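You operate a simulated robot arm through the tools that you are given. There is no shell and no other tool. Be economical: measure what you need, move in short steps, check, and stop when the job is done.

The job below is to be done with a simulated robot arm. You get a single attempt, and the scene is never put back.

## Task
Swap the candles: green and red in the candlesticks, cream and blue in the block.

Only the result counts: the job must be done as asked and must still hold three seconds after the hand-in. Knocking over, shifting, dropping, spilling or breaking anything else fails it.

## Robot
A 5-joint arm with a two-finger parallel gripper, fixed in place. Base frame: the origin is at the foot of the arm, x ahead of it, y to its left, z up; the work surface is at about z = 0. Readings come in m, rad, newtons and seconds.
With the tool pointing down near the work surface it reaches from about 0.26 to 0.68 m from the base axis. Its first joint turns from -1.152 to 1.152 rad. The tool tilts only in the upright plane through the base axis and itself; it spins freely about its own axis. Payload 2.9 kg.
Tool frame: the origin (TCP) lies between the finger pads and is the grasp point; the fingertips stand 0.03 m ahead of it; z points along the fingers, y is the line along which they close. The gripper opens to 0.11 m. The fingers are 0.02 m wide and 0.01 m thick; the gripper's body (0.048 by 0.112 m) begins 0.055 m behind the TCP.
Orientation is told as [roll, pitch, yaw] about the base's x, y, z axes, in that order, counted from this pose: with the fingers straight down and closing along the base's y, the tool's x points along the base's -x, its y along +y and its z along -z.

## Interface
- The arm moves only by the tool nudge_tool. Its argument "series" is a list of rows, each an object (a shift or turn left out is 0, a gripper value left out holds the last) with "offset": the shift along the tool's x, y, z in units of 50 mm (1.0 is 50 mm), a list of three; "dr": the turn, a rotation vector about the tool's x, y, z in units of 4 degrees (1.0 is 4 degrees), a list of three; "grip": the closure, from 0 (fully open) to 1 (shut). In form: [{"offset": [dx, dy, dz], "dr": [rx, ry, rz], "grip": grip}, ...]. A call has 1 to 20 rows; each row shifts and turns the commanded pose from where the row before left it, along the tool's axes as they then stand. A call with a number of a shift or a turn outside -1 to 1 is refused whole. Each row takes 0.2 s and may step no farther than 0.05 m and 0.15 rad from the row before; otherwise, or with a gripper value out of range, the whole call is refused. A pose out of reach is approached as far as the arm can. The call stops where the force on the tool passes 40 N (or 10 N more than at its start, if that is more) or the arm is blocked; 0.2 s more then pass. The fingers move at their own pace (about 0.108 m/s each) and stop on an object; they squeeze with about 29 N. The grip force told is the motor's: it shows also when the fingers shut on nothing. Time passes only in rows, and 0.2 s behind the last, so rows that do not move let the fingers close. The reply holds the time, the measured pose of the TCP, the force on the tool along the base axes, the opening and the grip force, in the units named above and with some noise, with the torque about the TCP (base axes, N m) and any sound that the robot's microphone picked up.
- Cameras (640 x 400 px; columns grow to the right, rows downward): "scene" is fixed at [0.0481, -0.4562, 0.6182]; the picture's right is [0.69, -0.72, 0.00], its down [-0.32, -0.31, -0.90] and it looks along [0.65, 0.62, -0.45] (base axes); focal length 337 px, centre (320, 200). "wrist" rides on the gripper at [0.072, 0.017, -0.103] in the tool frame; the picture's right is [-0.23, 0.97, 0.00], its down [-0.76, -0.18, -0.62] and it looks along [-0.61, -0.14, 0.78] (tool axes); focal length 222 px, centre (320, 200). There is no depth. A picture from a camera that has moved, and an enlarged one, comes with that camera's place and axes in the base frame and with its lens.
- capture(camera): a new picture of that camera. The clock stands still meanwhile.
- inspect(camera, box): a new picture of the part [left, top, right, bottom] of that camera's present view, enlarged. The clock stands still meanwhile.
- close_job(): hands the job in; it is judged then, once.

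Work in short steps. Places have to be worked out from the pictures, the camera data and where the tool is seen: move nearer, look again, correct. Check each grasp and each placing, and mend what went wrong. You have 120 turns and 64 pictures in all, those below and enlarged ones among them. Open the gripper and draw the arm clear of the work before you hand the job in, unless the task says otherwise; then end with one line.

The tools are called as name(argument=value, ...) on one line, values as JSON. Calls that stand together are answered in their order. nudge_tool: Moves the arm, as the interface text tells. Its arguments: {"type":"object","properties":{"series":{"type":"array","items":{"type":"object","properties":{"offset":{"type":"array","items":{"type":"number"}},"dr":{"type":"array","items":{"type":"number"}},"grip":{"type":"number"}}}}},"required":["series"]} The other tools are called the same way: capture (camera) takes a picture; inspect (camera, box) takes an enlarged picture of a part of a camera's view; close_job () hands the job in.

At the start:

```text
time: 0.0
position: [0.3424, 0.0972, 0.358]
tcp_rot: [0.0, 0.0, 0.0]
wrist_force: [-0.1, -0.8, 0.3]
torque: [0.0, -0.02, 0.01]
grip_width: 0.1099
gripper_force: 0.1
```

scene: 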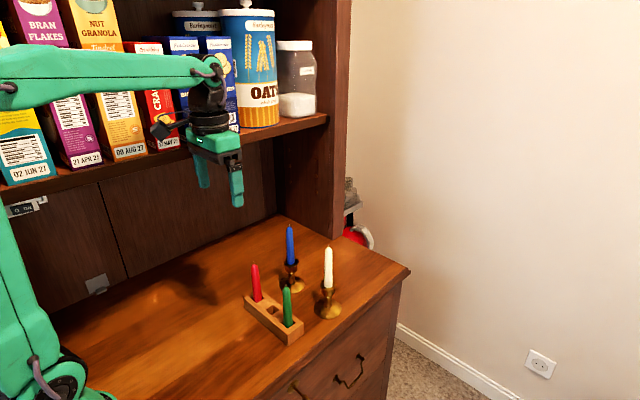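
wrist: 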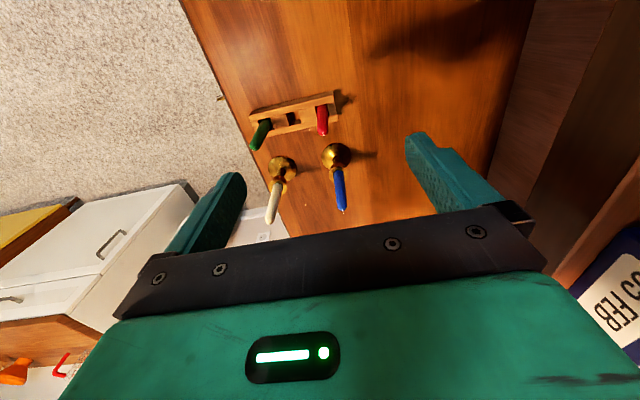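

I'll enlarge the candle area in both cameras to locate the pieces precisely.

inspect(camera="scene", box=[230, 210, 358, 350])

inspect(camera="wrist", box=[220, 70, 380, 240])

```text
2.86 times, centred on (294, 280) of scene
camera zoom: at [0.0481, -0.4562, 0.6182], right [0.69, -0.72, 0.0], down [-0.32, -0.31, -0.9], along [0.65, 0.62, -0.45], focal length 964 px, centre (394, -29)
```

zoom: 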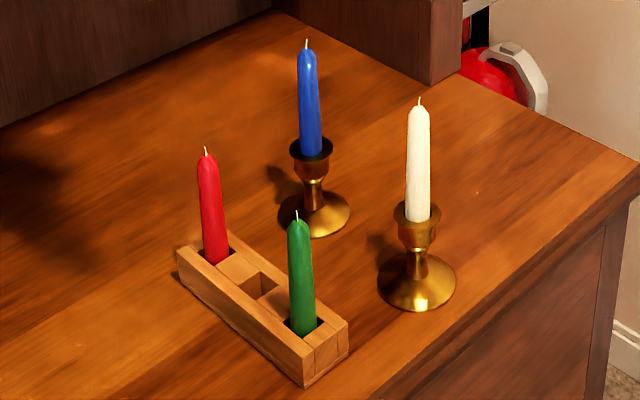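

```text
2.35 times, centred on (300, 155) of wrist
camera zoom: at [0.2703, 0.1143, 0.4597], right [0.23, 0.97, 0.0], down [0.76, -0.18, 0.62], along [0.61, -0.14, -0.78], focal length 523 px, centre (367, 306)
```

zoom: 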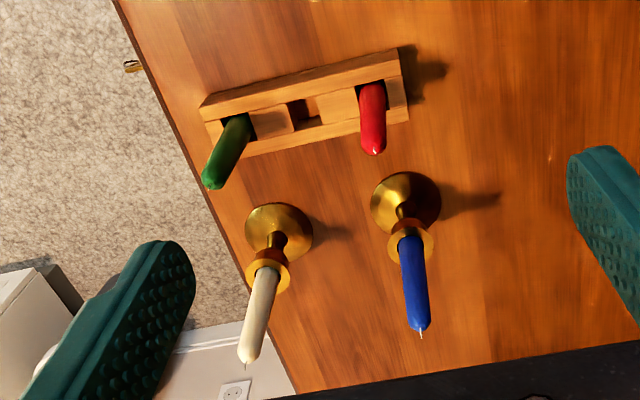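

I place the cream stick near (0.512,-0.037) and the blue one near (0.511,0.092). Red is near (0.395,0.08), green near (0.395,-0.029), and there is an apparently empty middle slot near (0.395,0.026). I'll move above the middle slot and look at it closer.

nudge_tool(series=[{"offset": [-0.35, -0.47, 0.5], "grip": 0.45}, {"offset": [-0.35, -0.47, 0.5]}, {"offset": [-0.35, -0.47, 0.5]}, {}])

capture(camera="wrist")

inspect(camera="wrist", box=[240, 100, 400, 200])

```text
time: 1.0
position: [0.3954, 0.0248, 0.2814]
tcp_rot: [0.0, 0.001, -0.002]
wrist_force: [0.5, -0.4, -1.0]
torque: [0.01, 0.02, -0.01]
grip_width: 0.0606
gripper_force: 0.1
```

```text
59 pictures are left
camera wrist: at [0.3233, 0.0432, 0.3836], right [0.23, 0.97, 0.0], down [0.76, -0.18, 0.62], along [0.61, -0.14, -0.78], focal length 222 px, centre (320, 200)
```

wrist: 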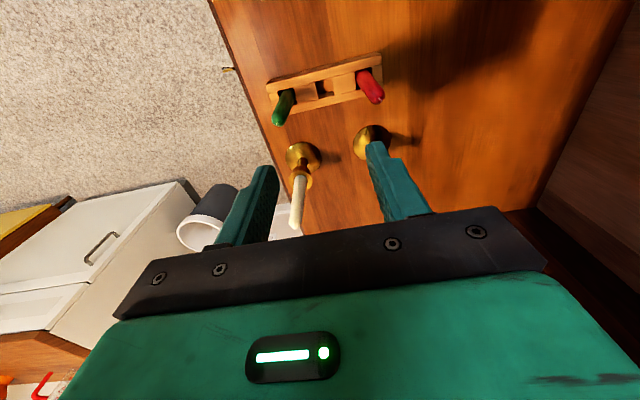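

```text
4.00 times, centred on (320, 150) of wrist
camera zoom: at [0.3233, 0.0432, 0.3836], right [0.23, 0.97, 0.0], down [0.76, -0.18, 0.62], along [0.61, -0.14, -0.78], focal length 888 px, centre (320, 400)
```

zoom: 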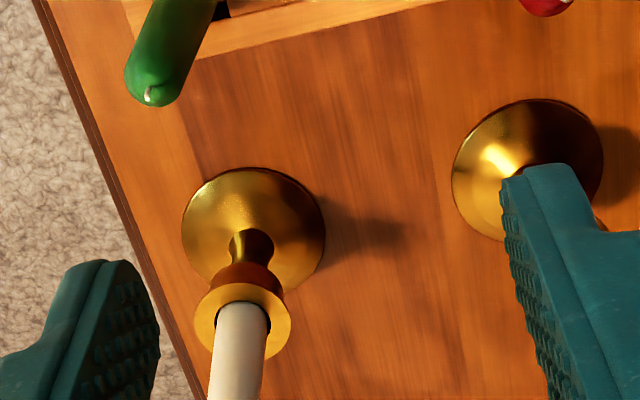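

The tool axis projects almost onto the middle slot. I'll zoom on the block.

inspect(camera="wrist", box=[256, 45, 400, 135])

```text
4.44 times, centred on (328, 90) of wrist
camera zoom: at [0.3233, 0.0432, 0.3836], right [0.23, 0.97, 0.0], down [0.76, -0.18, 0.62], along [0.61, -0.14, -0.78], focal length 987 px, centre (284, 689)
```

zoom: 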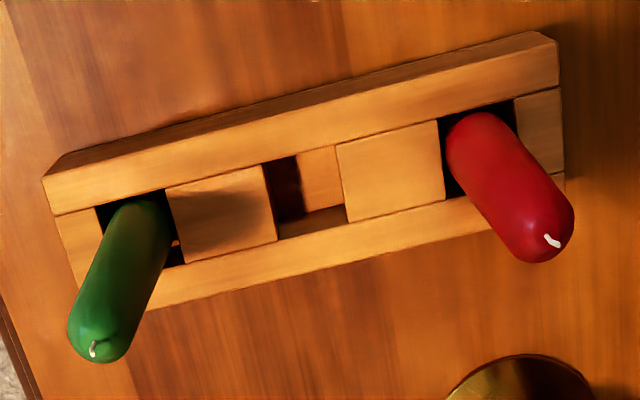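

The middle slot is a real socket with a lit floor about 3 cm down, at about (0.395,0.032). I can use it as parking. Next I'll hover over the cream candle to fine-align.

nudge_tool(series=[{"offset": [-0.77, -0.373, 0]}, {"offset": [-0.77, -0.373, 0]}, {"offset": [-0.77, -0.373, 0]}, {"offset": [0, 0, 0.4]}, {}])

inspect(camera="wrist", box=[240, 80, 400, 180])

inspect(camera="scene", box=[250, 180, 410, 330])

```text
time: 2.2
position: [0.5101, -0.0289, 0.2617]
tcp_rot: [0.001, 0.0, -0.001]
wrist_force: [0.4, 0.4, 0.6]
torque: [-0.02, 0.01, 0.02]
grip_width: 0.0604
gripper_force: 0.2
```

```text
4.00 times, centred on (320, 130) of wrist
camera zoom: at [0.4376, -0.0114, 0.3638], right [0.23, 0.97, 0.0], down [0.76, -0.18, 0.62], along [0.61, -0.14, -0.78], focal length 888 px, centre (320, 480)
```

zoom: 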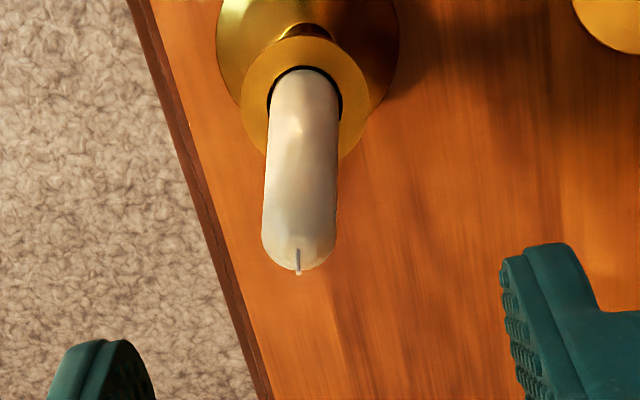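

```text
2.67 times, centred on (330, 255) of scene
camera zoom: at [0.0481, -0.4562, 0.6182], right [0.69, -0.72, 0.0], down [-0.32, -0.31, -0.9], along [0.65, 0.62, -0.45], focal length 900 px, centre (293, 53)
```

zoom: 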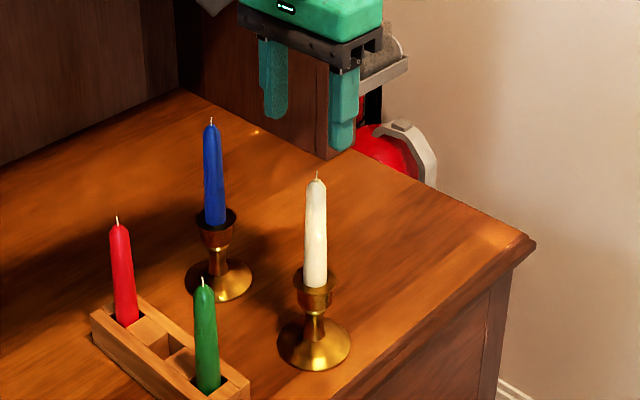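

The cream candle's axis reads about 5 mm to the -y side and 2 mm further out in x. I'll correct for that, descend to z≈0.153 and check before closing.

nudge_tool(series=[{"offset": [-0.05, -0.1, 0.2]}, {"offset": [0, 0, 0.6]}, {"offset": [0, 0, 0.6]}, {"offset": [0, 0, 0.6]}, {"offset": [0, 0, 0.17]}, {}])

inspect(camera="wrist", box=[220, 80, 420, 210])

inspect(camera="scene", box=[250, 180, 410, 330])

```text
time: 3.6
position: [0.5131, -0.0343, 0.1542]
tcp_rot: [0.0, 0.001, 0.0]
wrist_force: [-0.2, 0.2, 0.1]
torque: [-0.01, 0.0, 0.04]
grip_width: 0.0604
gripper_force: 0.0
```

```text
3.08 times, centred on (320, 145) of wrist
camera zoom: at [0.4399, -0.0173, 0.2555], right [0.23, 0.97, 0.0], down [0.76, -0.18, 0.62], along [0.61, -0.14, -0.78], focal length 684 px, centre (320, 369)
```

zoom: 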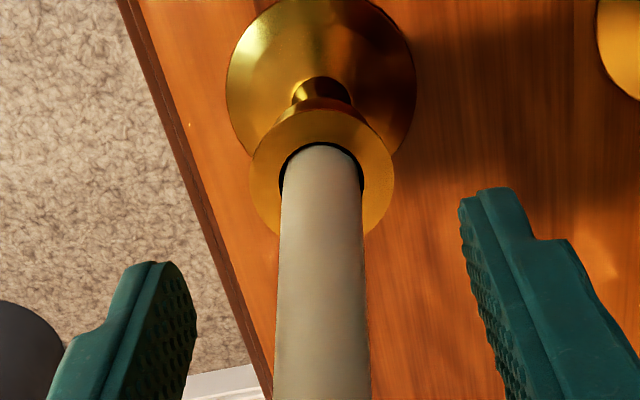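

```text
2.67 times, centred on (330, 255) of scene
camera zoom: at [0.0481, -0.4562, 0.6182], right [0.69, -0.72, 0.0], down [-0.32, -0.31, -0.9], along [0.65, 0.62, -0.45], focal length 900 px, centre (293, 53)
```

zoom: 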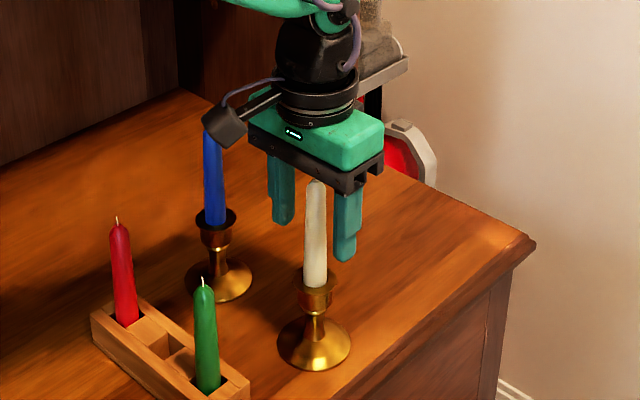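

The candle sits centred between the fingers in both views, so I'll close on it.

nudge_tool(series=[{"grip": 0.7}, {"grip": 0.85}, {"grip": 1.0}, {}, {}])

```text
time: 4.8
position: [0.512, -0.0351, 0.1539]
tcp_rot: [0.001, 0.0, -0.001]
wrist_force: [-0.5, 0.4, 0.3]
torque: [-0.01, 0.01, -0.01]
grip_width: 0.0177
gripper_force: 29.2
```

It's gripped (17.7 mm) with no side load. I'll lift straight up slowly and check.

nudge_tool(series=[{"offset": [0, 0, -0.2]}, {"offset": [0, 0, -0.3]}, {"offset": [0, 0, -0.4]}, {"offset": [0, 0, -0.5]}, {"offset": [0, 0, -0.6]}, {}])

inspect(camera="scene", box=[250, 170, 410, 330])

```text
time: 6.2
position: [0.5135, -0.0363, 0.2545]
tcp_rot: [0.001, 0.0, 0.001]
wrist_force: [0.3, -0.3, -0.3]
torque: [0.02, -0.01, -0.03]
grip_width: 0.0174
gripper_force: 29.0
```

```text
2.50 times, centred on (330, 250) of scene
camera zoom: at [0.0481, -0.4562, 0.6182], right [0.69, -0.72, 0.0], down [-0.32, -0.31, -0.9], along [0.65, 0.62, -0.45], focal length 843 px, centre (295, 75)
```

zoom: 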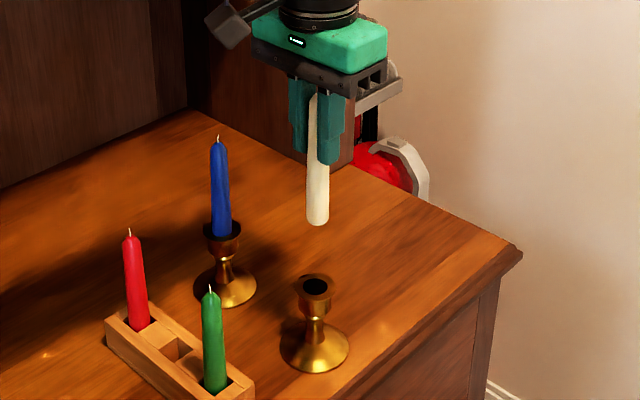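

Cream is held, with its bottom about 96 mm below the TCP. I'll raise it a little and carry it above the middle slot.

nudge_tool(series=[{"offset": [0, 0, -0.6]}, {"offset": [0.6, 0.35, 0]}, {"offset": [0.6, 0.35, 0]}, {"offset": [0.6, 0.35, 0]}, {"offset": [0.56, 0.32, 0]}, {}])

inspect(camera="wrist", box=[240, 60, 400, 160])

inspect(camera="scene", box=[230, 190, 358, 350])

```text
time: 7.6
position: [0.3934, 0.0345, 0.2834]
tcp_rot: [0.001, 0.001, -0.001]
wrist_force: [-0.1, -0.5, 0.2]
torque: [-0.01, -0.02, 0.03]
grip_width: 0.0177
gripper_force: 29.0
```

```text
4.00 times, centred on (320, 110) of wrist
camera zoom: at [0.3216, 0.0527, 0.3862], right [0.23, 0.97, 0.0], down [0.76, -0.18, 0.62], along [0.61, -0.14, -0.78], focal length 888 px, centre (320, 560)
```

zoom: 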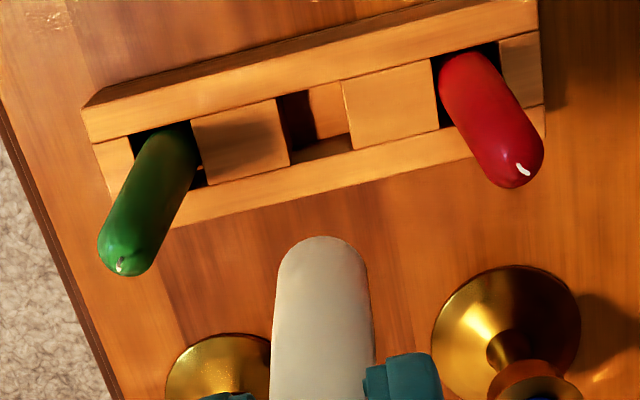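

```text
2.50 times, centred on (294, 270) of scene
camera zoom: at [0.0481, -0.4562, 0.6182], right [0.69, -0.72, 0.0], down [-0.32, -0.31, -0.9], along [0.65, 0.62, -0.45], focal length 843 px, centre (385, 25)
```

zoom: 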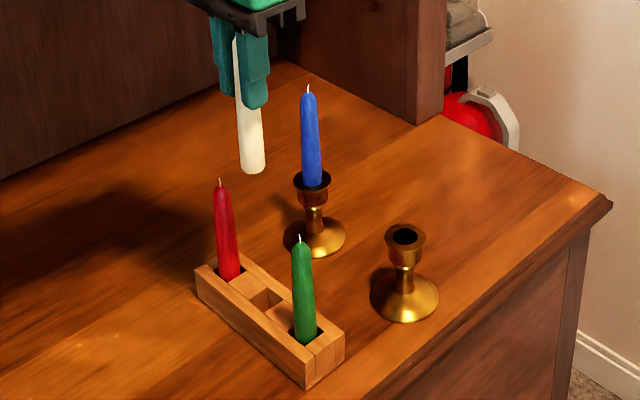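

By the picture the slot centre is about 2 mm away (+x, -y). I'll correct and lower until the candle bottom is just above the block, then check.

nudge_tool(series=[{"offset": [-0.036, -0.046, 0.4]}, {"offset": [0, 0, 0.6]}, {"offset": [0, 0, 0.6]}, {"offset": [0, 0, 0.6]}, {"offset": [0, 0, 0.4]}, {}])

inspect(camera="wrist", box=[240, 60, 400, 160])

inspect(camera="scene", box=[235, 250, 315, 350])

```text
time: 9.0
position: [0.3958, 0.0325, 0.1547]
tcp_rot: [0.0, 0.0, 0.0]
wrist_force: [0.3, 0.1, -0.5]
torque: [0.04, 0.01, -0.02]
grip_width: 0.0172
gripper_force: 29.4
```

```text
4.00 times, centred on (320, 110) of wrist
camera zoom: at [0.323, 0.0497, 0.2557], right [0.23, 0.97, 0.0], down [0.76, -0.18, 0.62], along [0.61, -0.14, -0.78], focal length 888 px, centre (320, 560)
```

zoom: 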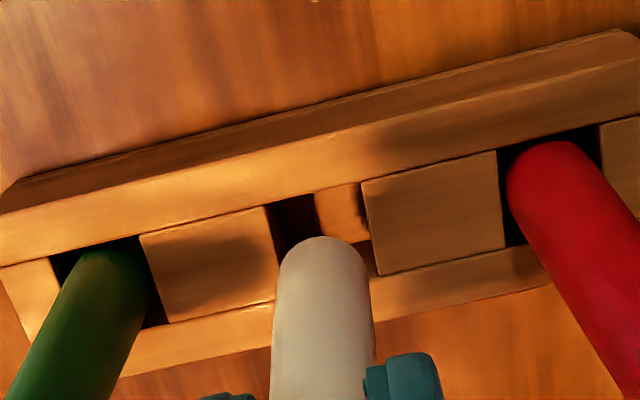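

```text
4.00 times, centred on (275, 300) of scene
camera zoom: at [0.0481, -0.4562, 0.6182], right [0.69, -0.72, 0.0], down [-0.32, -0.31, -0.9], along [0.65, 0.62, -0.45], focal length 1349 px, centre (500, -200)
```

zoom: 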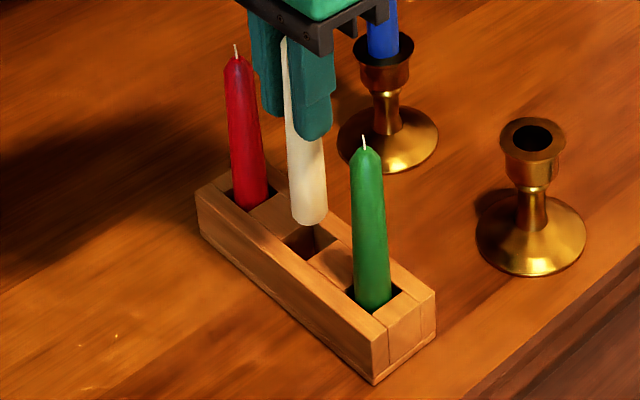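

The slot is now centred under the candle within about 1 mm. I'll lower it in, with small steps toward the floor.

nudge_tool(series=[{"offset": [-0.02, 0.01, 0.2]}, {"offset": [0, 0, 0.2]}, {"offset": [0, 0, 0.2]}, {"offset": [0, 0, 0.15]}, {}])

inspect(camera="scene", box=[235, 250, 315, 350])

```text
time: 10.2
position: [0.3985, 0.0309, 0.1173]
tcp_rot: [0.001, -0.004, -0.001]
wrist_force: [0.7, -0.7, 26.8]
torque: [0.0, -0.36, -0.01]
grip_width: 0.0185
gripper_force: 29.3
```

```text
4.00 times, centred on (275, 300) of scene
camera zoom: at [0.048, -0.4562, 0.6182], right [0.69, -0.72, 0.0], down [-0.32, -0.31, -0.9], along [0.65, 0.62, -0.45], focal length 1349 px, centre (500, -200)
```

zoom: 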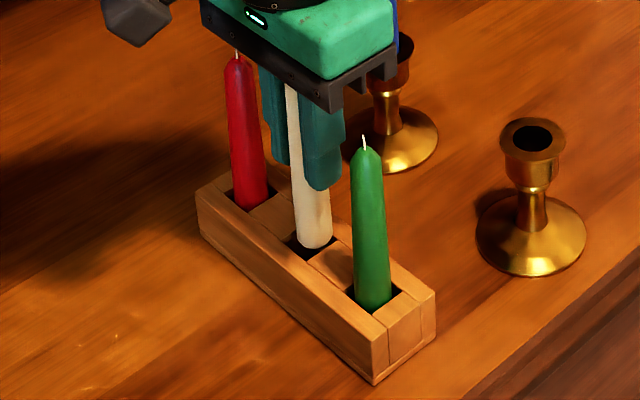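

There is an upward 27 N reaction with a torque that suggests contact on the +x side. I'll back off slightly and look.

nudge_tool(series=[{"offset": [0, 0, -0.1]}, {"offset": [0, 0, -0.1]}, {}])

inspect(camera="wrist", box=[240, 60, 400, 160])

inspect(camera="scene", box=[250, 275, 300, 325])

```text
time: 11.0
position: [0.3972, 0.0319, 0.1268]
tcp_rot: [0.0, 0.003, -0.002]
wrist_force: [0.2, -0.1, -1.3]
torque: [0.06, -0.03, 0.02]
grip_width: 0.0186
gripper_force: 29.2
```

```text
4.00 times, centred on (320, 110) of wrist
camera zoom: at [0.3252, 0.0491, 0.2284], right [0.23, 0.97, 0.0], down [0.76, -0.18, 0.62], along [0.61, -0.14, -0.78], focal length 888 px, centre (320, 560)
```

zoom: 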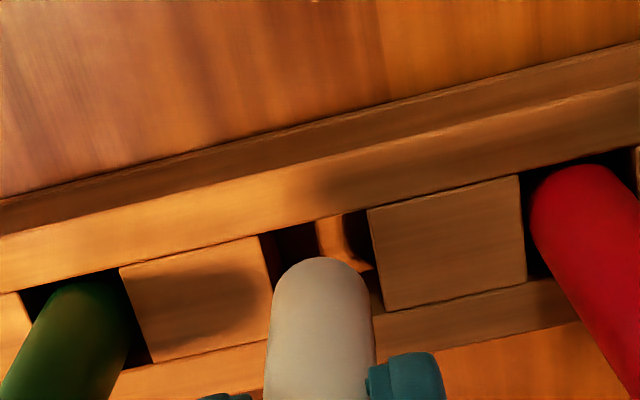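

```text
8.00 times, centred on (275, 300) of scene
camera zoom: at [0.0481, -0.4562, 0.6182], right [0.69, -0.72, 0.0], down [-0.32, -0.31, -0.9], along [0.65, 0.62, -0.45], focal length 2699 px, centre (680, -600)
```

zoom: 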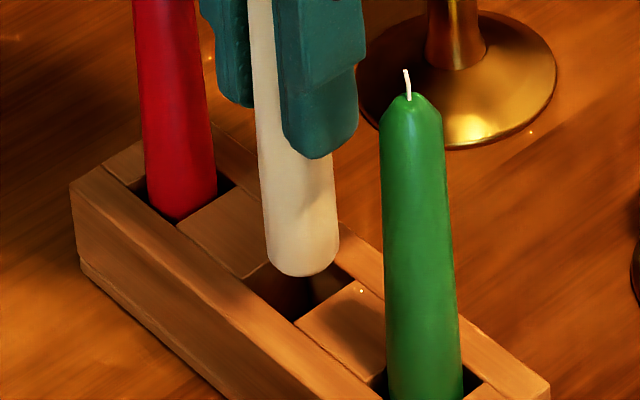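

The candle caught the +x rail, judging by the torque sign, and slid up about 19 mm in the grip. I'll shift about 2.5 mm toward -x and try entering gently.

nudge_tool(series=[{"offset": [0.05, 0, 0]}, {"offset": [0, 0, 0.1]}, {"offset": [0, 0, 0.08]}, {"offset": [0, 0, 0.06]}, {}])

inspect(camera="scene", box=[250, 275, 300, 325])

```text
time: 12.2
position: [0.3956, 0.0308, 0.1147]
tcp_rot: [0.0, 0.001, 0.001]
wrist_force: [0.1, 0.0, -0.6]
torque: [-0.01, 0.01, -0.01]
grip_width: 0.0181
gripper_force: 28.7
```

```text
8.00 times, centred on (275, 300) of scene
camera zoom: at [0.0481, -0.4562, 0.6182], right [0.69, -0.72, 0.0], down [-0.32, -0.31, -0.9], along [0.65, 0.62, -0.45], focal length 2699 px, centre (680, -600)
```

zoom: 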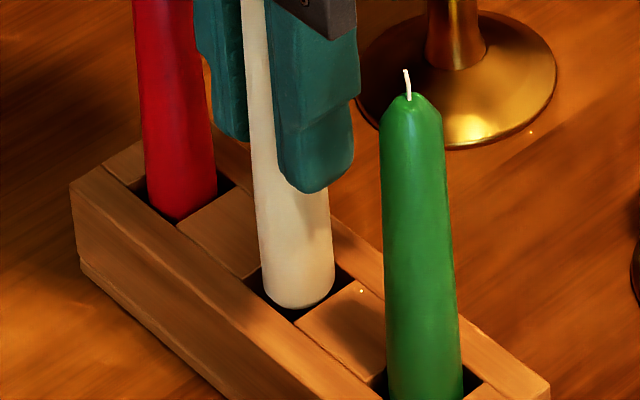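

No contact so far and the bottom sits over the opening. I'll continue down a further 9 mm gently.

nudge_tool(series=[{"offset": [0, 0, 0.06]}, {"offset": [0, 0, 0.06]}, {"offset": [0, 0, 0.06]}, {}])

inspect(camera="scene", box=[240, 260, 300, 320])

inspect(camera="wrist", box=[220, 60, 420, 200])

```text
time: 13.2
position: [0.3965, 0.0312, 0.104]
tcp_rot: [0.001, 0.0, -0.001]
wrist_force: [-0.1, -0.6, 0.0]
torque: [0.02, 0.03, 0.01]
grip_width: 0.0187
gripper_force: 29.6
```

```text
6.67 times, centred on (270, 290) of scene
camera zoom: at [0.0481, -0.4562, 0.6182], right [0.69, -0.72, 0.0], down [-0.32, -0.31, -0.9], along [0.65, 0.62, -0.45], focal length 2249 px, centre (653, -400)
```

zoom: 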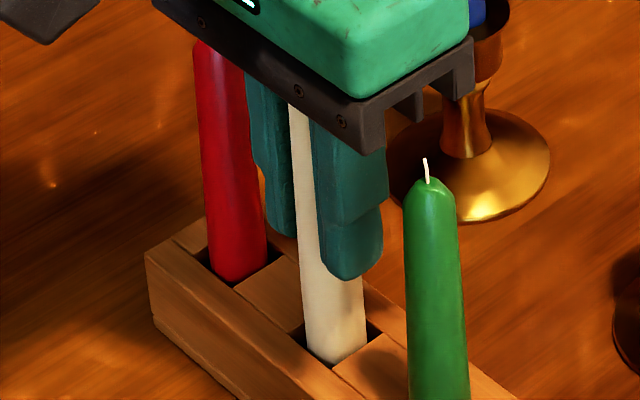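

```text
2.86 times, centred on (320, 130) of wrist
camera zoom: at [0.3234, 0.0501, 0.2078], right [0.23, 0.97, 0.0], down [0.76, -0.18, 0.62], along [0.61, -0.14, -0.78], focal length 635 px, centre (320, 400)
```

zoom: 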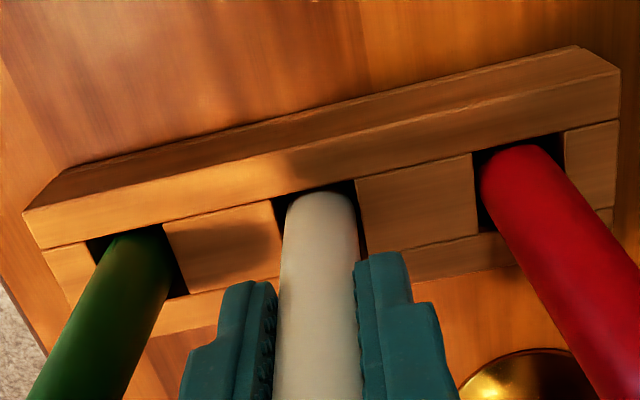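

The candle is in the slot with no load. I'll open only slightly (to about 38 mm) so it drops the last centimetre or so without touching its neighbours.

nudge_tool(series=[{"grip": 0.8}, {"grip": 0.68}, {}, {}])

inspect(camera="scene", box=[240, 250, 310, 320])

inspect(camera="wrist", box=[220, 60, 420, 200])

```text
time: 14.2
position: [0.3962, 0.0331, 0.1056]
tcp_rot: [0.0, 0.0, 0.001]
wrist_force: [-0.4, -0.5, -0.2]
torque: [0.02, -0.01, 0.02]
grip_width: 0.0353
gripper_force: 0.0
```

```text
5.71 times, centred on (275, 285) of scene
camera zoom: at [0.0481, -0.4562, 0.6182], right [0.69, -0.72, 0.0], down [-0.32, -0.31, -0.9], along [0.65, 0.62, -0.45], focal length 1928 px, centre (577, -286)
```

zoom: 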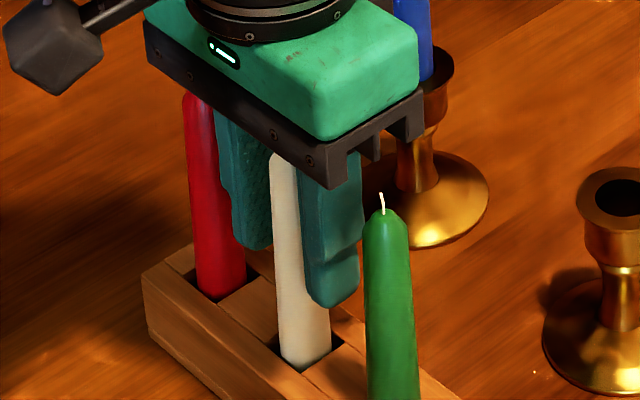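

```text
2.86 times, centred on (320, 130) of wrist
camera zoom: at [0.3235, 0.05, 0.2079], right [0.23, 0.97, 0.0], down [0.76, -0.18, 0.62], along [0.61, -0.14, -0.78], focal length 635 px, centre (320, 400)
```

zoom: 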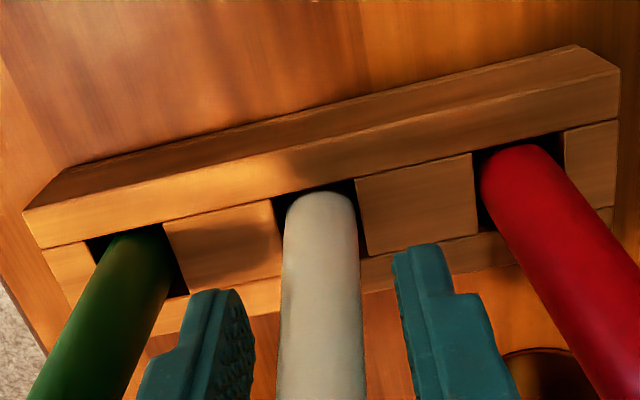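

Cream stands in the middle slot. I'll raise straight up and shift above green (about y=-0.022).

nudge_tool(series=[{"offset": [0, 0, -0.4]}, {"offset": [0, 0, -0.8]}, {"offset": [0, 0, -0.8]}, {"offset": [0, 0, -0.1], "grip": 0.55}, {"offset": [0, -0.55, 0]}, {"offset": [0, -0.53, 0]}, {}])

inspect(camera="wrist", box=[220, 60, 420, 200])

inspect(camera="scene", box=[230, 200, 360, 340])

```text
time: 15.8
position: [0.3949, -0.0216, 0.212]
tcp_rot: [0.001, -0.001, -0.001]
wrist_force: [-0.4, 0.9, 0.6]
torque: [-0.01, -0.01, 0.03]
grip_width: 0.0495
gripper_force: 0.0
```

```text
2.86 times, centred on (320, 130) of wrist
camera zoom: at [0.3225, -0.0041, 0.313], right [0.23, 0.97, 0.0], down [0.76, -0.18, 0.62], along [0.61, -0.14, -0.78], focal length 635 px, centre (320, 400)
```

zoom: 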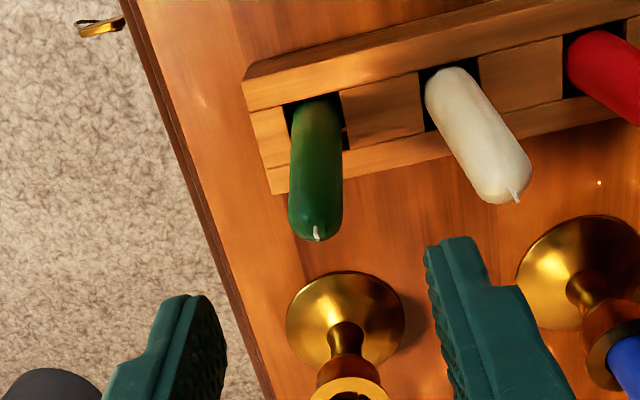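

```text
2.86 times, centred on (295, 270) of scene
camera zoom: at [0.0481, -0.4562, 0.6182], right [0.69, -0.72, 0.0], down [-0.32, -0.31, -0.9], along [0.65, 0.62, -0.45], focal length 964 px, centre (391, 0)
```

zoom: 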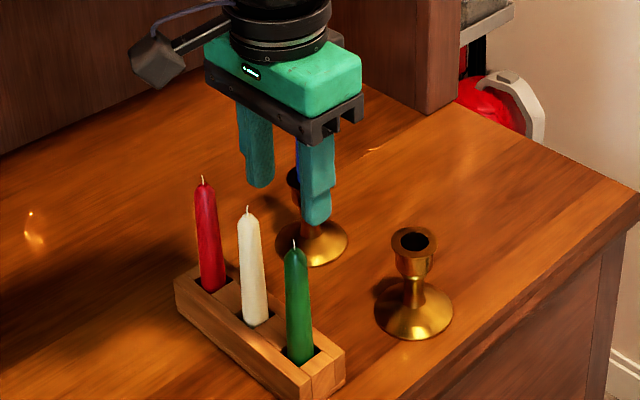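

Cream sits at the same height as the others. Green is about 1 mm to -y of the tool axis, so I'll correct and descend to its grip height.

nudge_tool(series=[{"offset": [0, -0.024, 0.4]}, {"offset": [0, 0, 0.6]}, {"offset": [0, 0, 0.6]}, {"offset": [0, 0, 0.45]}, {}])

inspect(camera="wrist", box=[220, 60, 420, 200])

```text
time: 17.0
position: [0.396, -0.0238, 0.1073]
tcp_rot: [0.0, 0.002, 0.0]
wrist_force: [-0.2, -0.4, 0.4]
torque: [0.01, -0.03, -0.02]
grip_width: 0.0494
gripper_force: 0.0
```

```text
2.86 times, centred on (320, 130) of wrist
camera zoom: at [0.3229, -0.0065, 0.2097], right [0.23, 0.97, 0.0], down [0.76, -0.18, 0.62], along [0.61, -0.14, -0.78], focal length 635 px, centre (320, 400)
```

zoom: 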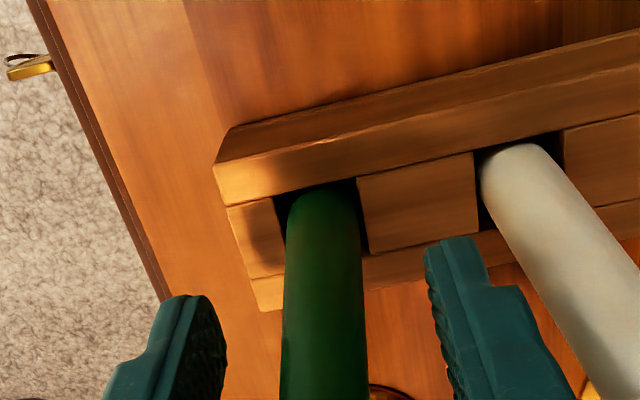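

Centred within about half a millimetre, so I'll close and lift slowly.

nudge_tool(series=[{"offset": [0, 0.01, 0], "grip": 0.75}, {"grip": 0.85}, {"grip": 1.0}, {}, {}])

nudge_tool(series=[{"offset": [0, 0, -0.1]}, {"offset": [0, 0, -0.3]}, {"offset": [0, 0, -0.4]}, {"offset": [0, 0, -0.6]}, {"offset": [0, 0, -0.8]}, {"offset": [0, 0, -0.8]}, {}])

inspect(camera="scene", box=[230, 180, 360, 340])

```text
time: 18.2
position: [0.3954, -0.0248, 0.1071]
tcp_rot: [-0.001, -0.001, 0.0]
wrist_force: [-0.1, 0.1, -0.3]
torque: [0.03, -0.01, 0.0]
grip_width: 0.0173
gripper_force: 29.2
```

```text
time: 19.8
position: [0.3949, -0.0235, 0.2582]
tcp_rot: [0.0, 0.002, 0.0]
wrist_force: [0.0, 0.2, -0.7]
torque: [0.0, -0.04, 0.04]
grip_width: 0.0176
gripper_force: 29.2
```

```text
2.50 times, centred on (295, 260) of scene
camera zoom: at [0.0481, -0.4562, 0.6182], right [0.69, -0.72, 0.0], down [-0.32, -0.31, -0.9], along [0.65, 0.62, -0.45], focal length 843 px, centre (382, 50)
```

zoom: 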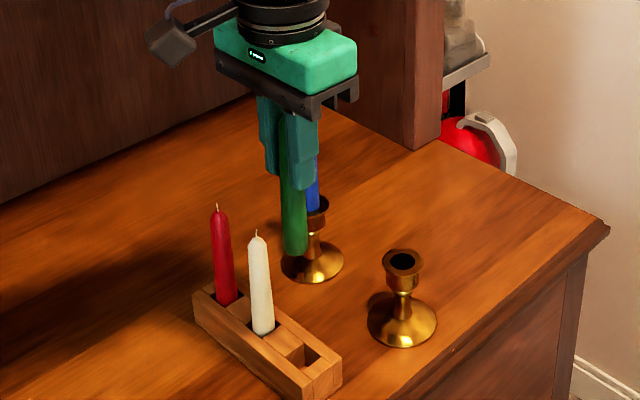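

Green is free, and its grip width matches cream's. I'll carry it over the empty stick at (0.5127,-0.0345), where cream was picked, and check.

nudge_tool(series=[{"offset": [-0.6, -0.05, 0]}, {"offset": [-0.6, -0.05, 0]}, {"offset": [-0.6, -0.05, 0]}, {"offset": [-0.55, -0.06, 0]}, {"offset": [0, 0, 0.5]}, {"offset": [0, 0, 0.4]}, {}])

inspect(camera="wrist", box=[240, 60, 400, 160])

inspect(camera="scene", box=[290, 240, 370, 320])

```text
time: 21.4
position: [0.5132, -0.034, 0.2131]
tcp_rot: [0.001, 0.0, 0.001]
wrist_force: [-0.1, -0.1, -0.3]
torque: [0.01, -0.02, 0.0]
grip_width: 0.0175
gripper_force: 29.4
```

```text
4.00 times, centred on (320, 110) of wrist
camera zoom: at [0.4412, -0.0157, 0.3153], right [0.23, 0.97, 0.0], down [0.76, -0.18, 0.62], along [0.61, -0.14, -0.78], focal length 888 px, centre (320, 560)
```

zoom: 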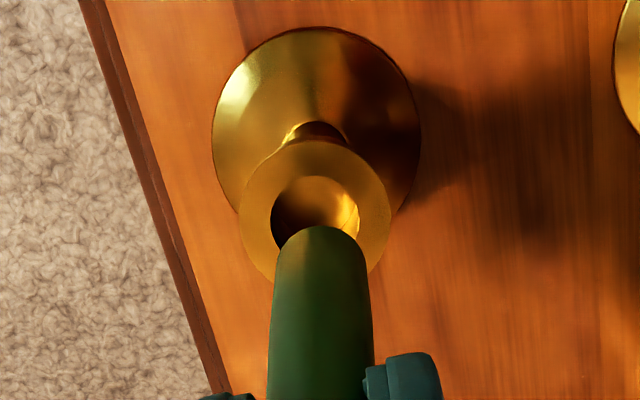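

```text
5.00 times, centred on (330, 280) of scene
camera zoom: at [0.0481, -0.4562, 0.6182], right [0.69, -0.72, 0.0], down [-0.32, -0.31, -0.9], along [0.65, 0.62, -0.45], focal length 1687 px, centre (270, -200)
```

zoom: 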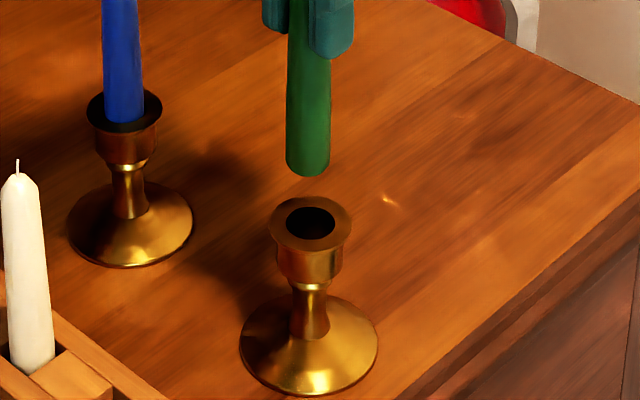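

The cup is about 1.5 mm further to -y than the candle and clearance is small. I'll correct, lower to just above the rim, and recheck.

nudge_tool(series=[{"offset": [-0.01, -0.03, 0.2]}, {"offset": [0, 0, 0.24]}, {}])

inspect(camera="wrist", box=[260, 70, 380, 145])

inspect(camera="scene", box=[300, 255, 350, 305])

```text
time: 22.2
position: [0.5137, -0.0359, 0.1906]
tcp_rot: [0.001, 0.0, 0.0]
wrist_force: [-0.2, 0.0, -0.8]
torque: [-0.01, 0.01, -0.01]
grip_width: 0.0173
gripper_force: 28.8
```

```text
5.33 times, centred on (320, 108) of wrist
camera zoom: at [0.4409, -0.0172, 0.2932], right [0.23, 0.97, 0.0], down [0.76, -0.18, 0.62], along [0.61, -0.14, -0.78], focal length 1185 px, centre (320, 693)
```

zoom: 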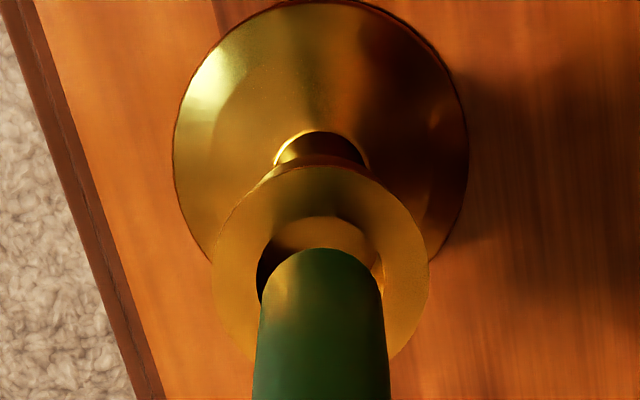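

```text
8.00 times, centred on (325, 280) of scene
camera zoom: at [0.0481, -0.4562, 0.6182], right [0.69, -0.72, 0.0], down [-0.32, -0.31, -0.9], along [0.65, 0.62, -0.45], focal length 2699 px, centre (280, -440)
```

zoom: 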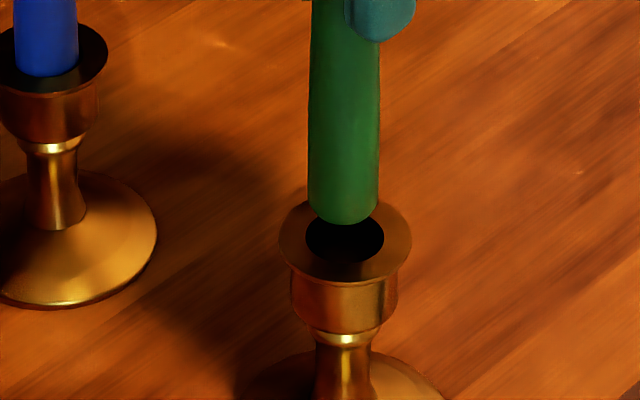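

Aligned in the wrist view, and the scene view suggests +0.9 mm in x. I'll apply that and lower gently through the rim.

nudge_tool(series=[{"offset": [-0.018, -0.004, 0.0]}, {"offset": [0, 0, 0.08]}, {"offset": [0, 0, 0.08]}, {"offset": [0, 0, 0.06]}, {}])

inspect(camera="scene", box=[300, 255, 350, 305])

```text
time: 23.4
position: [0.5139, -0.0361, 0.1795]
tcp_rot: [0.001, 0.0, -0.001]
wrist_force: [0.9, 0.4, 0.0]
torque: [-0.01, 0.0, -0.01]
grip_width: 0.0173
gripper_force: 28.5
```

```text
8.00 times, centred on (325, 280) of scene
camera zoom: at [0.0481, -0.4562, 0.6182], right [0.69, -0.72, 0.0], down [-0.32, -0.31, -0.9], along [0.65, 0.62, -0.45], focal length 2699 px, centre (280, -440)
```

zoom: 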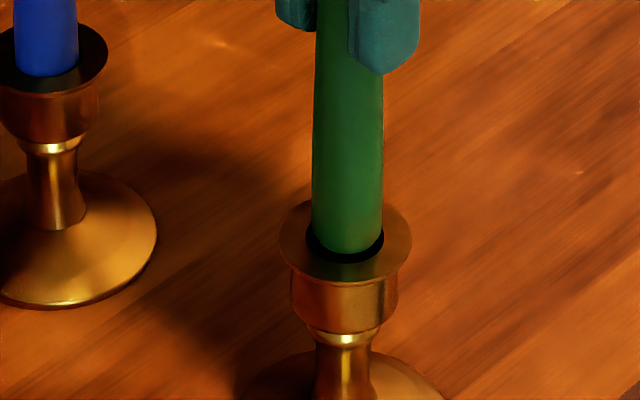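

Still free. The candle now reads about 0.6 mm too far toward image right, so I'll trim back and continue down.

nudge_tool(series=[{"offset": [0.012, 0.002, 0.0]}, {"offset": [0, 0, 0.06]}, {"offset": [0, 0, 0.06]}, {"offset": [0, 0, 0.06]}, {}])

inspect(camera="scene", box=[300, 255, 350, 305])

```text
time: 24.6
position: [0.514, -0.0354, 0.1705]
tcp_rot: [-0.001, 0.0, -0.002]
wrist_force: [0.3, -0.4, 0.0]
torque: [-0.02, -0.01, 0.02]
grip_width: 0.0174
gripper_force: 29.4
```

```text
8.00 times, centred on (325, 280) of scene
camera zoom: at [0.0481, -0.4562, 0.6182], right [0.69, -0.72, 0.0], down [-0.32, -0.31, -0.9], along [0.65, 0.62, -0.45], focal length 2699 px, centre (280, -440)
```

zoom: 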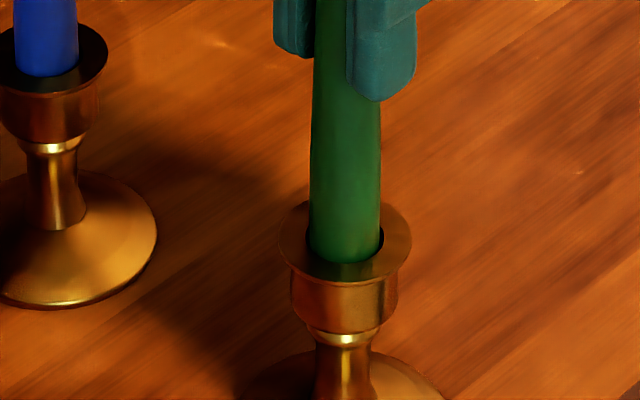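

It's inside the cup with no force. I'll lower to the expected seat at TCP about 0.156.

nudge_tool(series=[{"offset": [-0.004, 0, 0.08]}, {"offset": [0, 0, 0.08]}, {"offset": [0, 0, 0.08]}, {"offset": [0, 0, 0.04]}, {}])

```text
time: 25.8
position: [0.5145, -0.0347, 0.1563]
tcp_rot: [0.0, 0.001, 0.0]
wrist_force: [-0.2, -0.4, -0.4]
torque: [0.02, -0.03, 0.01]
grip_width: 0.0174
gripper_force: 29.1
```

nudge_tool(series=[{"offset": [0, 0, 0.03]}, {"offset": [0, 0, 0.02]}, {}])

```text
time: 26.6
position: [0.5151, -0.0344, 0.1556]
tcp_rot: [0.002, 0.0, -0.001]
wrist_force: [-1.9, -0.6, 5.8]
torque: [0.02, 0.16, -0.02]
grip_width: 0.0176
gripper_force: 29.1
```

Floor contact (about 6 N) shows it is seated at TCP ≈0.1555. I'll release and rise straight up.

nudge_tool(series=[{"offset": [0, 0, -0.02], "grip": 0.8}, {"grip": 0.6}, {"grip": 0.5}, {}, {"offset": [0, 0, -0.4]}, {"offset": [0, 0, -0.8]}, {"offset": [0, 0, -0.8]}, {}])

inspect(camera="scene", box=[230, 200, 370, 340])

```text
time: 28.4
position: [0.5123, -0.0342, 0.2543]
tcp_rot: [0.0, 0.0, 0.001]
wrist_force: [0.2, 0.3, 1.3]
torque: [0.0, -0.01, 0.0]
grip_width: 0.055
gripper_force: 0.0
```

```text
2.86 times, centred on (300, 270) of scene
camera zoom: at [0.0481, -0.4562, 0.6182], right [0.69, -0.72, 0.0], down [-0.32, -0.31, -0.9], along [0.65, 0.62, -0.45], focal length 964 px, centre (377, 0)
```

zoom: 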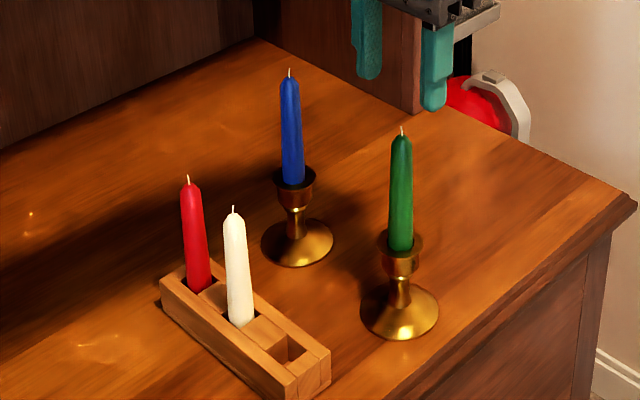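

Green is seated. Next is blue: I'll move above about (0.511,0.096) and check alignment.

nudge_tool(series=[{"offset": [0.01, 0.87, 0]}, {"offset": [0.01, 0.87, 0]}, {"offset": [0.01, 0.86, 0]}, {}])

inspect(camera="wrist", box=[240, 80, 400, 180])

```text
time: 29.4
position: [0.5127, 0.0953, 0.2564]
tcp_rot: [-0.001, 0.001, -0.001]
wrist_force: [0.3, -0.7, 0.1]
torque: [-0.01, -0.02, 0.01]
grip_width: 0.0547
gripper_force: 0.1
```

```text
4.00 times, centred on (320, 130) of wrist
camera zoom: at [0.4404, 0.1117, 0.3586], right [0.23, 0.97, 0.0], down [0.76, -0.18, 0.62], along [0.61, -0.14, -0.78], focal length 888 px, centre (320, 480)
```

zoom: 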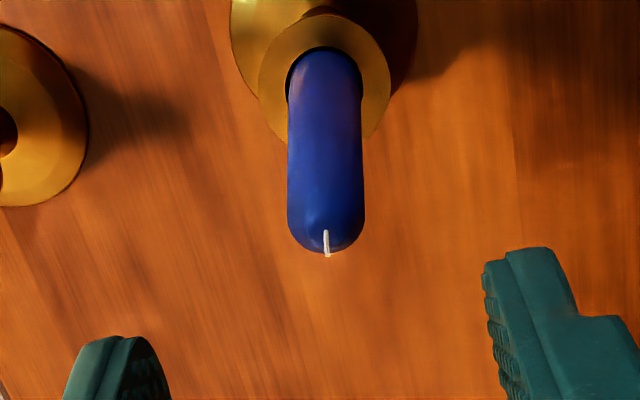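

Blue is about 1.5 mm to +y. I'll correct, descend and check.

nudge_tool(series=[{"offset": [0.016, 0.03, 0.24]}, {"offset": [0, 0, 0.6]}, {"offset": [0, 0, 0.6]}, {"offset": [0, 0, 0.6]}, {}])

inspect(camera="wrist", box=[220, 80, 420, 210])

```text
time: 30.6
position: [0.5124, 0.0959, 0.1527]
tcp_rot: [0.001, -0.001, 0.0]
wrist_force: [-0.5, 0.3, 0.2]
torque: [0.0, 0.0, 0.05]
grip_width: 0.0551
gripper_force: 0.1
```

```text
3.08 times, centred on (320, 145) of wrist
camera zoom: at [0.4395, 0.1142, 0.2552], right [0.23, 0.97, 0.0], down [0.76, -0.18, 0.62], along [0.61, -0.14, -0.78], focal length 684 px, centre (320, 369)
```

zoom: 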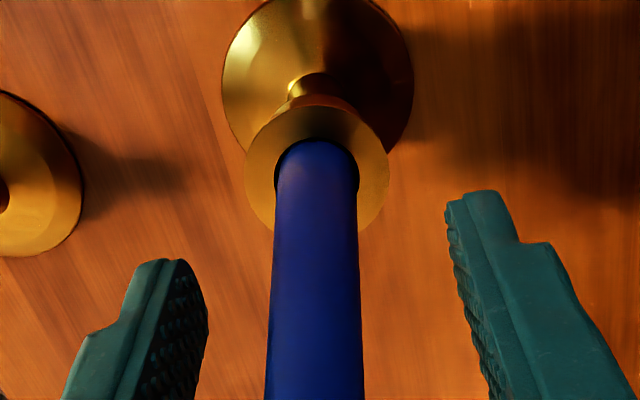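

A tiny -0.7 mm trim, then I'll close and lift.

nudge_tool(series=[{"offset": [0, -0.014, 0], "grip": 0.7}, {"grip": 0.85}, {"grip": 1.0}, {}, {}])

nudge_tool(series=[{"offset": [0, 0, -0.1]}, {"offset": [0, 0, -0.3]}, {"offset": [0, 0, -0.4]}, {"offset": [0, 0, -0.6]}, {"offset": [0, 0, -0.6]}, {"offset": [0, 0, -0.6]}, {}])

inspect(camera="scene", box=[230, 170, 370, 340])

```text
time: 31.8
position: [0.512, 0.0957, 0.1531]
tcp_rot: [0.0, -0.001, -0.001]
wrist_force: [-0.2, -0.4, 0.2]
torque: [-0.01, -0.02, 0.03]
grip_width: 0.0173
gripper_force: 28.8
```

```text
time: 33.4
position: [0.511, 0.094, 0.284]
tcp_rot: [0.0, -0.001, 0.0]
wrist_force: [-0.4, -0.4, 0.8]
torque: [0.01, 0.0, 0.01]
grip_width: 0.0179
gripper_force: 28.3
```

```text
2.35 times, centred on (300, 255) of scene
camera zoom: at [0.0481, -0.4562, 0.6182], right [0.69, -0.72, 0.0], down [-0.32, -0.31, -0.9], along [0.65, 0.62, -0.45], focal length 794 px, centre (367, 71)
```

zoom: 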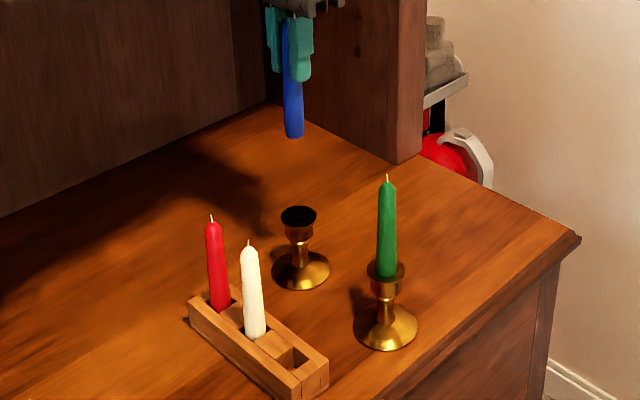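

Blue is lifted. I'll carry it above the freed slot at (0.3955,-0.024).

nudge_tool(series=[{"offset": [0.578, -0.595, 0]}, {"offset": [0.578, -0.595, 0]}, {"offset": [0.578, -0.595, 0]}, {"offset": [0.578, -0.595, 0]}, {"offset": [0, 0, 0.8]}, {}])

nudge_tool(series=[{"offset": [0, 0, 0.6]}, {"offset": [0, 0, 0.7]}, {"offset": [0, 0, 0.4]}, {}])

inspect(camera="wrist", box=[240, 60, 400, 160])

inspect(camera="scene", box=[255, 280, 315, 340])

```text
time: 34.8
position: [0.3969, -0.0242, 0.2438]
tcp_rot: [0.0, 0.0, 0.0]
wrist_force: [-0.5, -0.3, -0.4]
torque: [0.01, -0.02, -0.01]
grip_width: 0.0176
gripper_force: 29.0
```

```text
time: 35.8
position: [0.3963, -0.0225, 0.1586]
tcp_rot: [-0.001, 0.001, 0.0]
wrist_force: [0.4, 0.5, -0.1]
torque: [-0.02, 0.01, -0.02]
grip_width: 0.0175
gripper_force: 28.8
```

```text
4.00 times, centred on (320, 110) of wrist
camera zoom: at [0.3235, -0.0052, 0.2606], right [0.23, 0.97, 0.0], down [0.76, -0.18, 0.62], along [0.61, -0.14, -0.78], focal length 888 px, centre (320, 560)
```

zoom: 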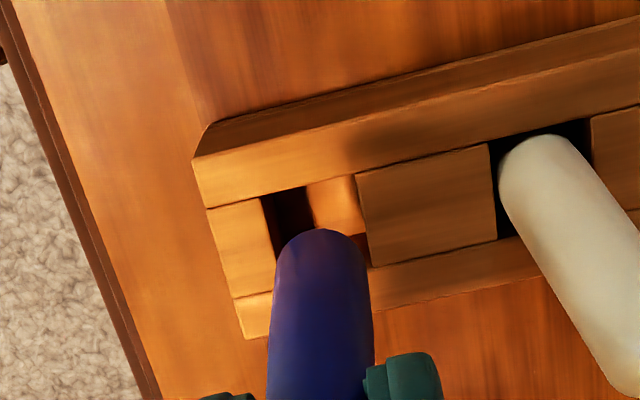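

```text
6.67 times, centred on (285, 310) of scene
camera zoom: at [0.0481, -0.4562, 0.6182], right [0.69, -0.72, 0.0], down [-0.32, -0.31, -0.9], along [0.65, 0.62, -0.45], focal length 2249 px, centre (553, -533)
```

zoom: 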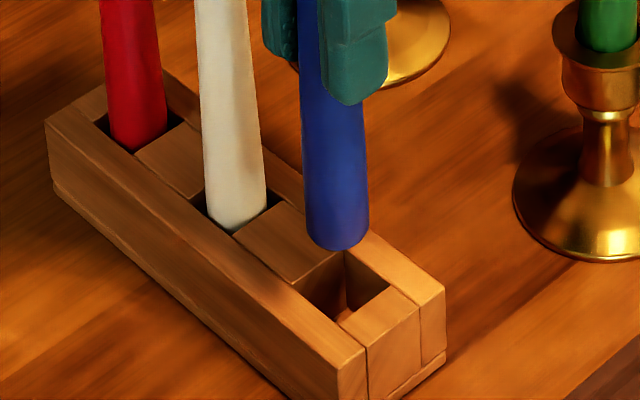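

By both views the slot centre is slightly toward -x and -y. I'll shift (-1.5,-1.2) mm and lower past the rim gently.

nudge_tool(series=[{"offset": [0.03, -0.024, 0.2]}, {"offset": [0, 0, 0.2]}, {"offset": [0, 0, 0.08]}, {}])

inspect(camera="scene", box=[255, 280, 315, 340])

inspect(camera="wrist", box=[240, 60, 400, 160])

```text
time: 36.8
position: [0.3952, -0.0249, 0.1346]
tcp_rot: [-0.001, 0.0, -0.002]
wrist_force: [0.0, -0.6, -0.1]
torque: [-0.01, 0.02, -0.01]
grip_width: 0.0172
gripper_force: 29.4
```

```text
6.67 times, centred on (285, 310) of scene
camera zoom: at [0.0481, -0.4562, 0.6182], right [0.69, -0.72, 0.0], down [-0.32, -0.31, -0.9], along [0.65, 0.62, -0.45], focal length 2249 px, centre (553, -533)
```

zoom: 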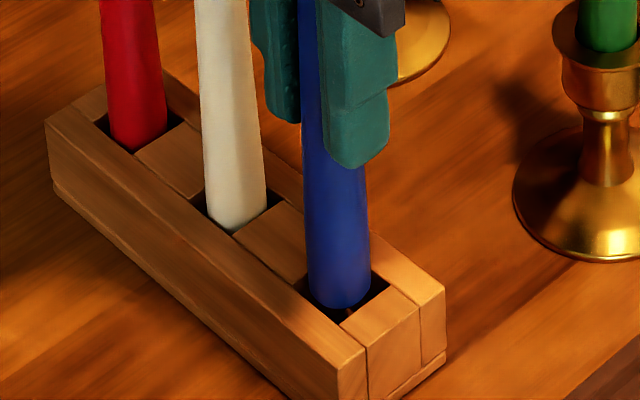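

```text
4.00 times, centred on (320, 110) of wrist
camera zoom: at [0.3221, -0.0062, 0.2363], right [0.23, 0.97, 0.0], down [0.76, -0.18, 0.62], along [0.61, -0.14, -0.78], focal length 888 px, centre (320, 560)
```

zoom: 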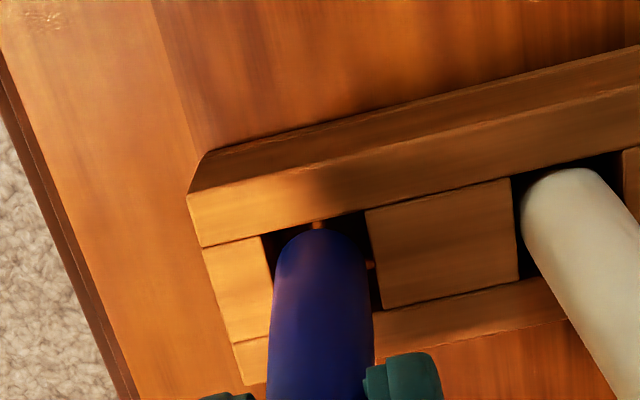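

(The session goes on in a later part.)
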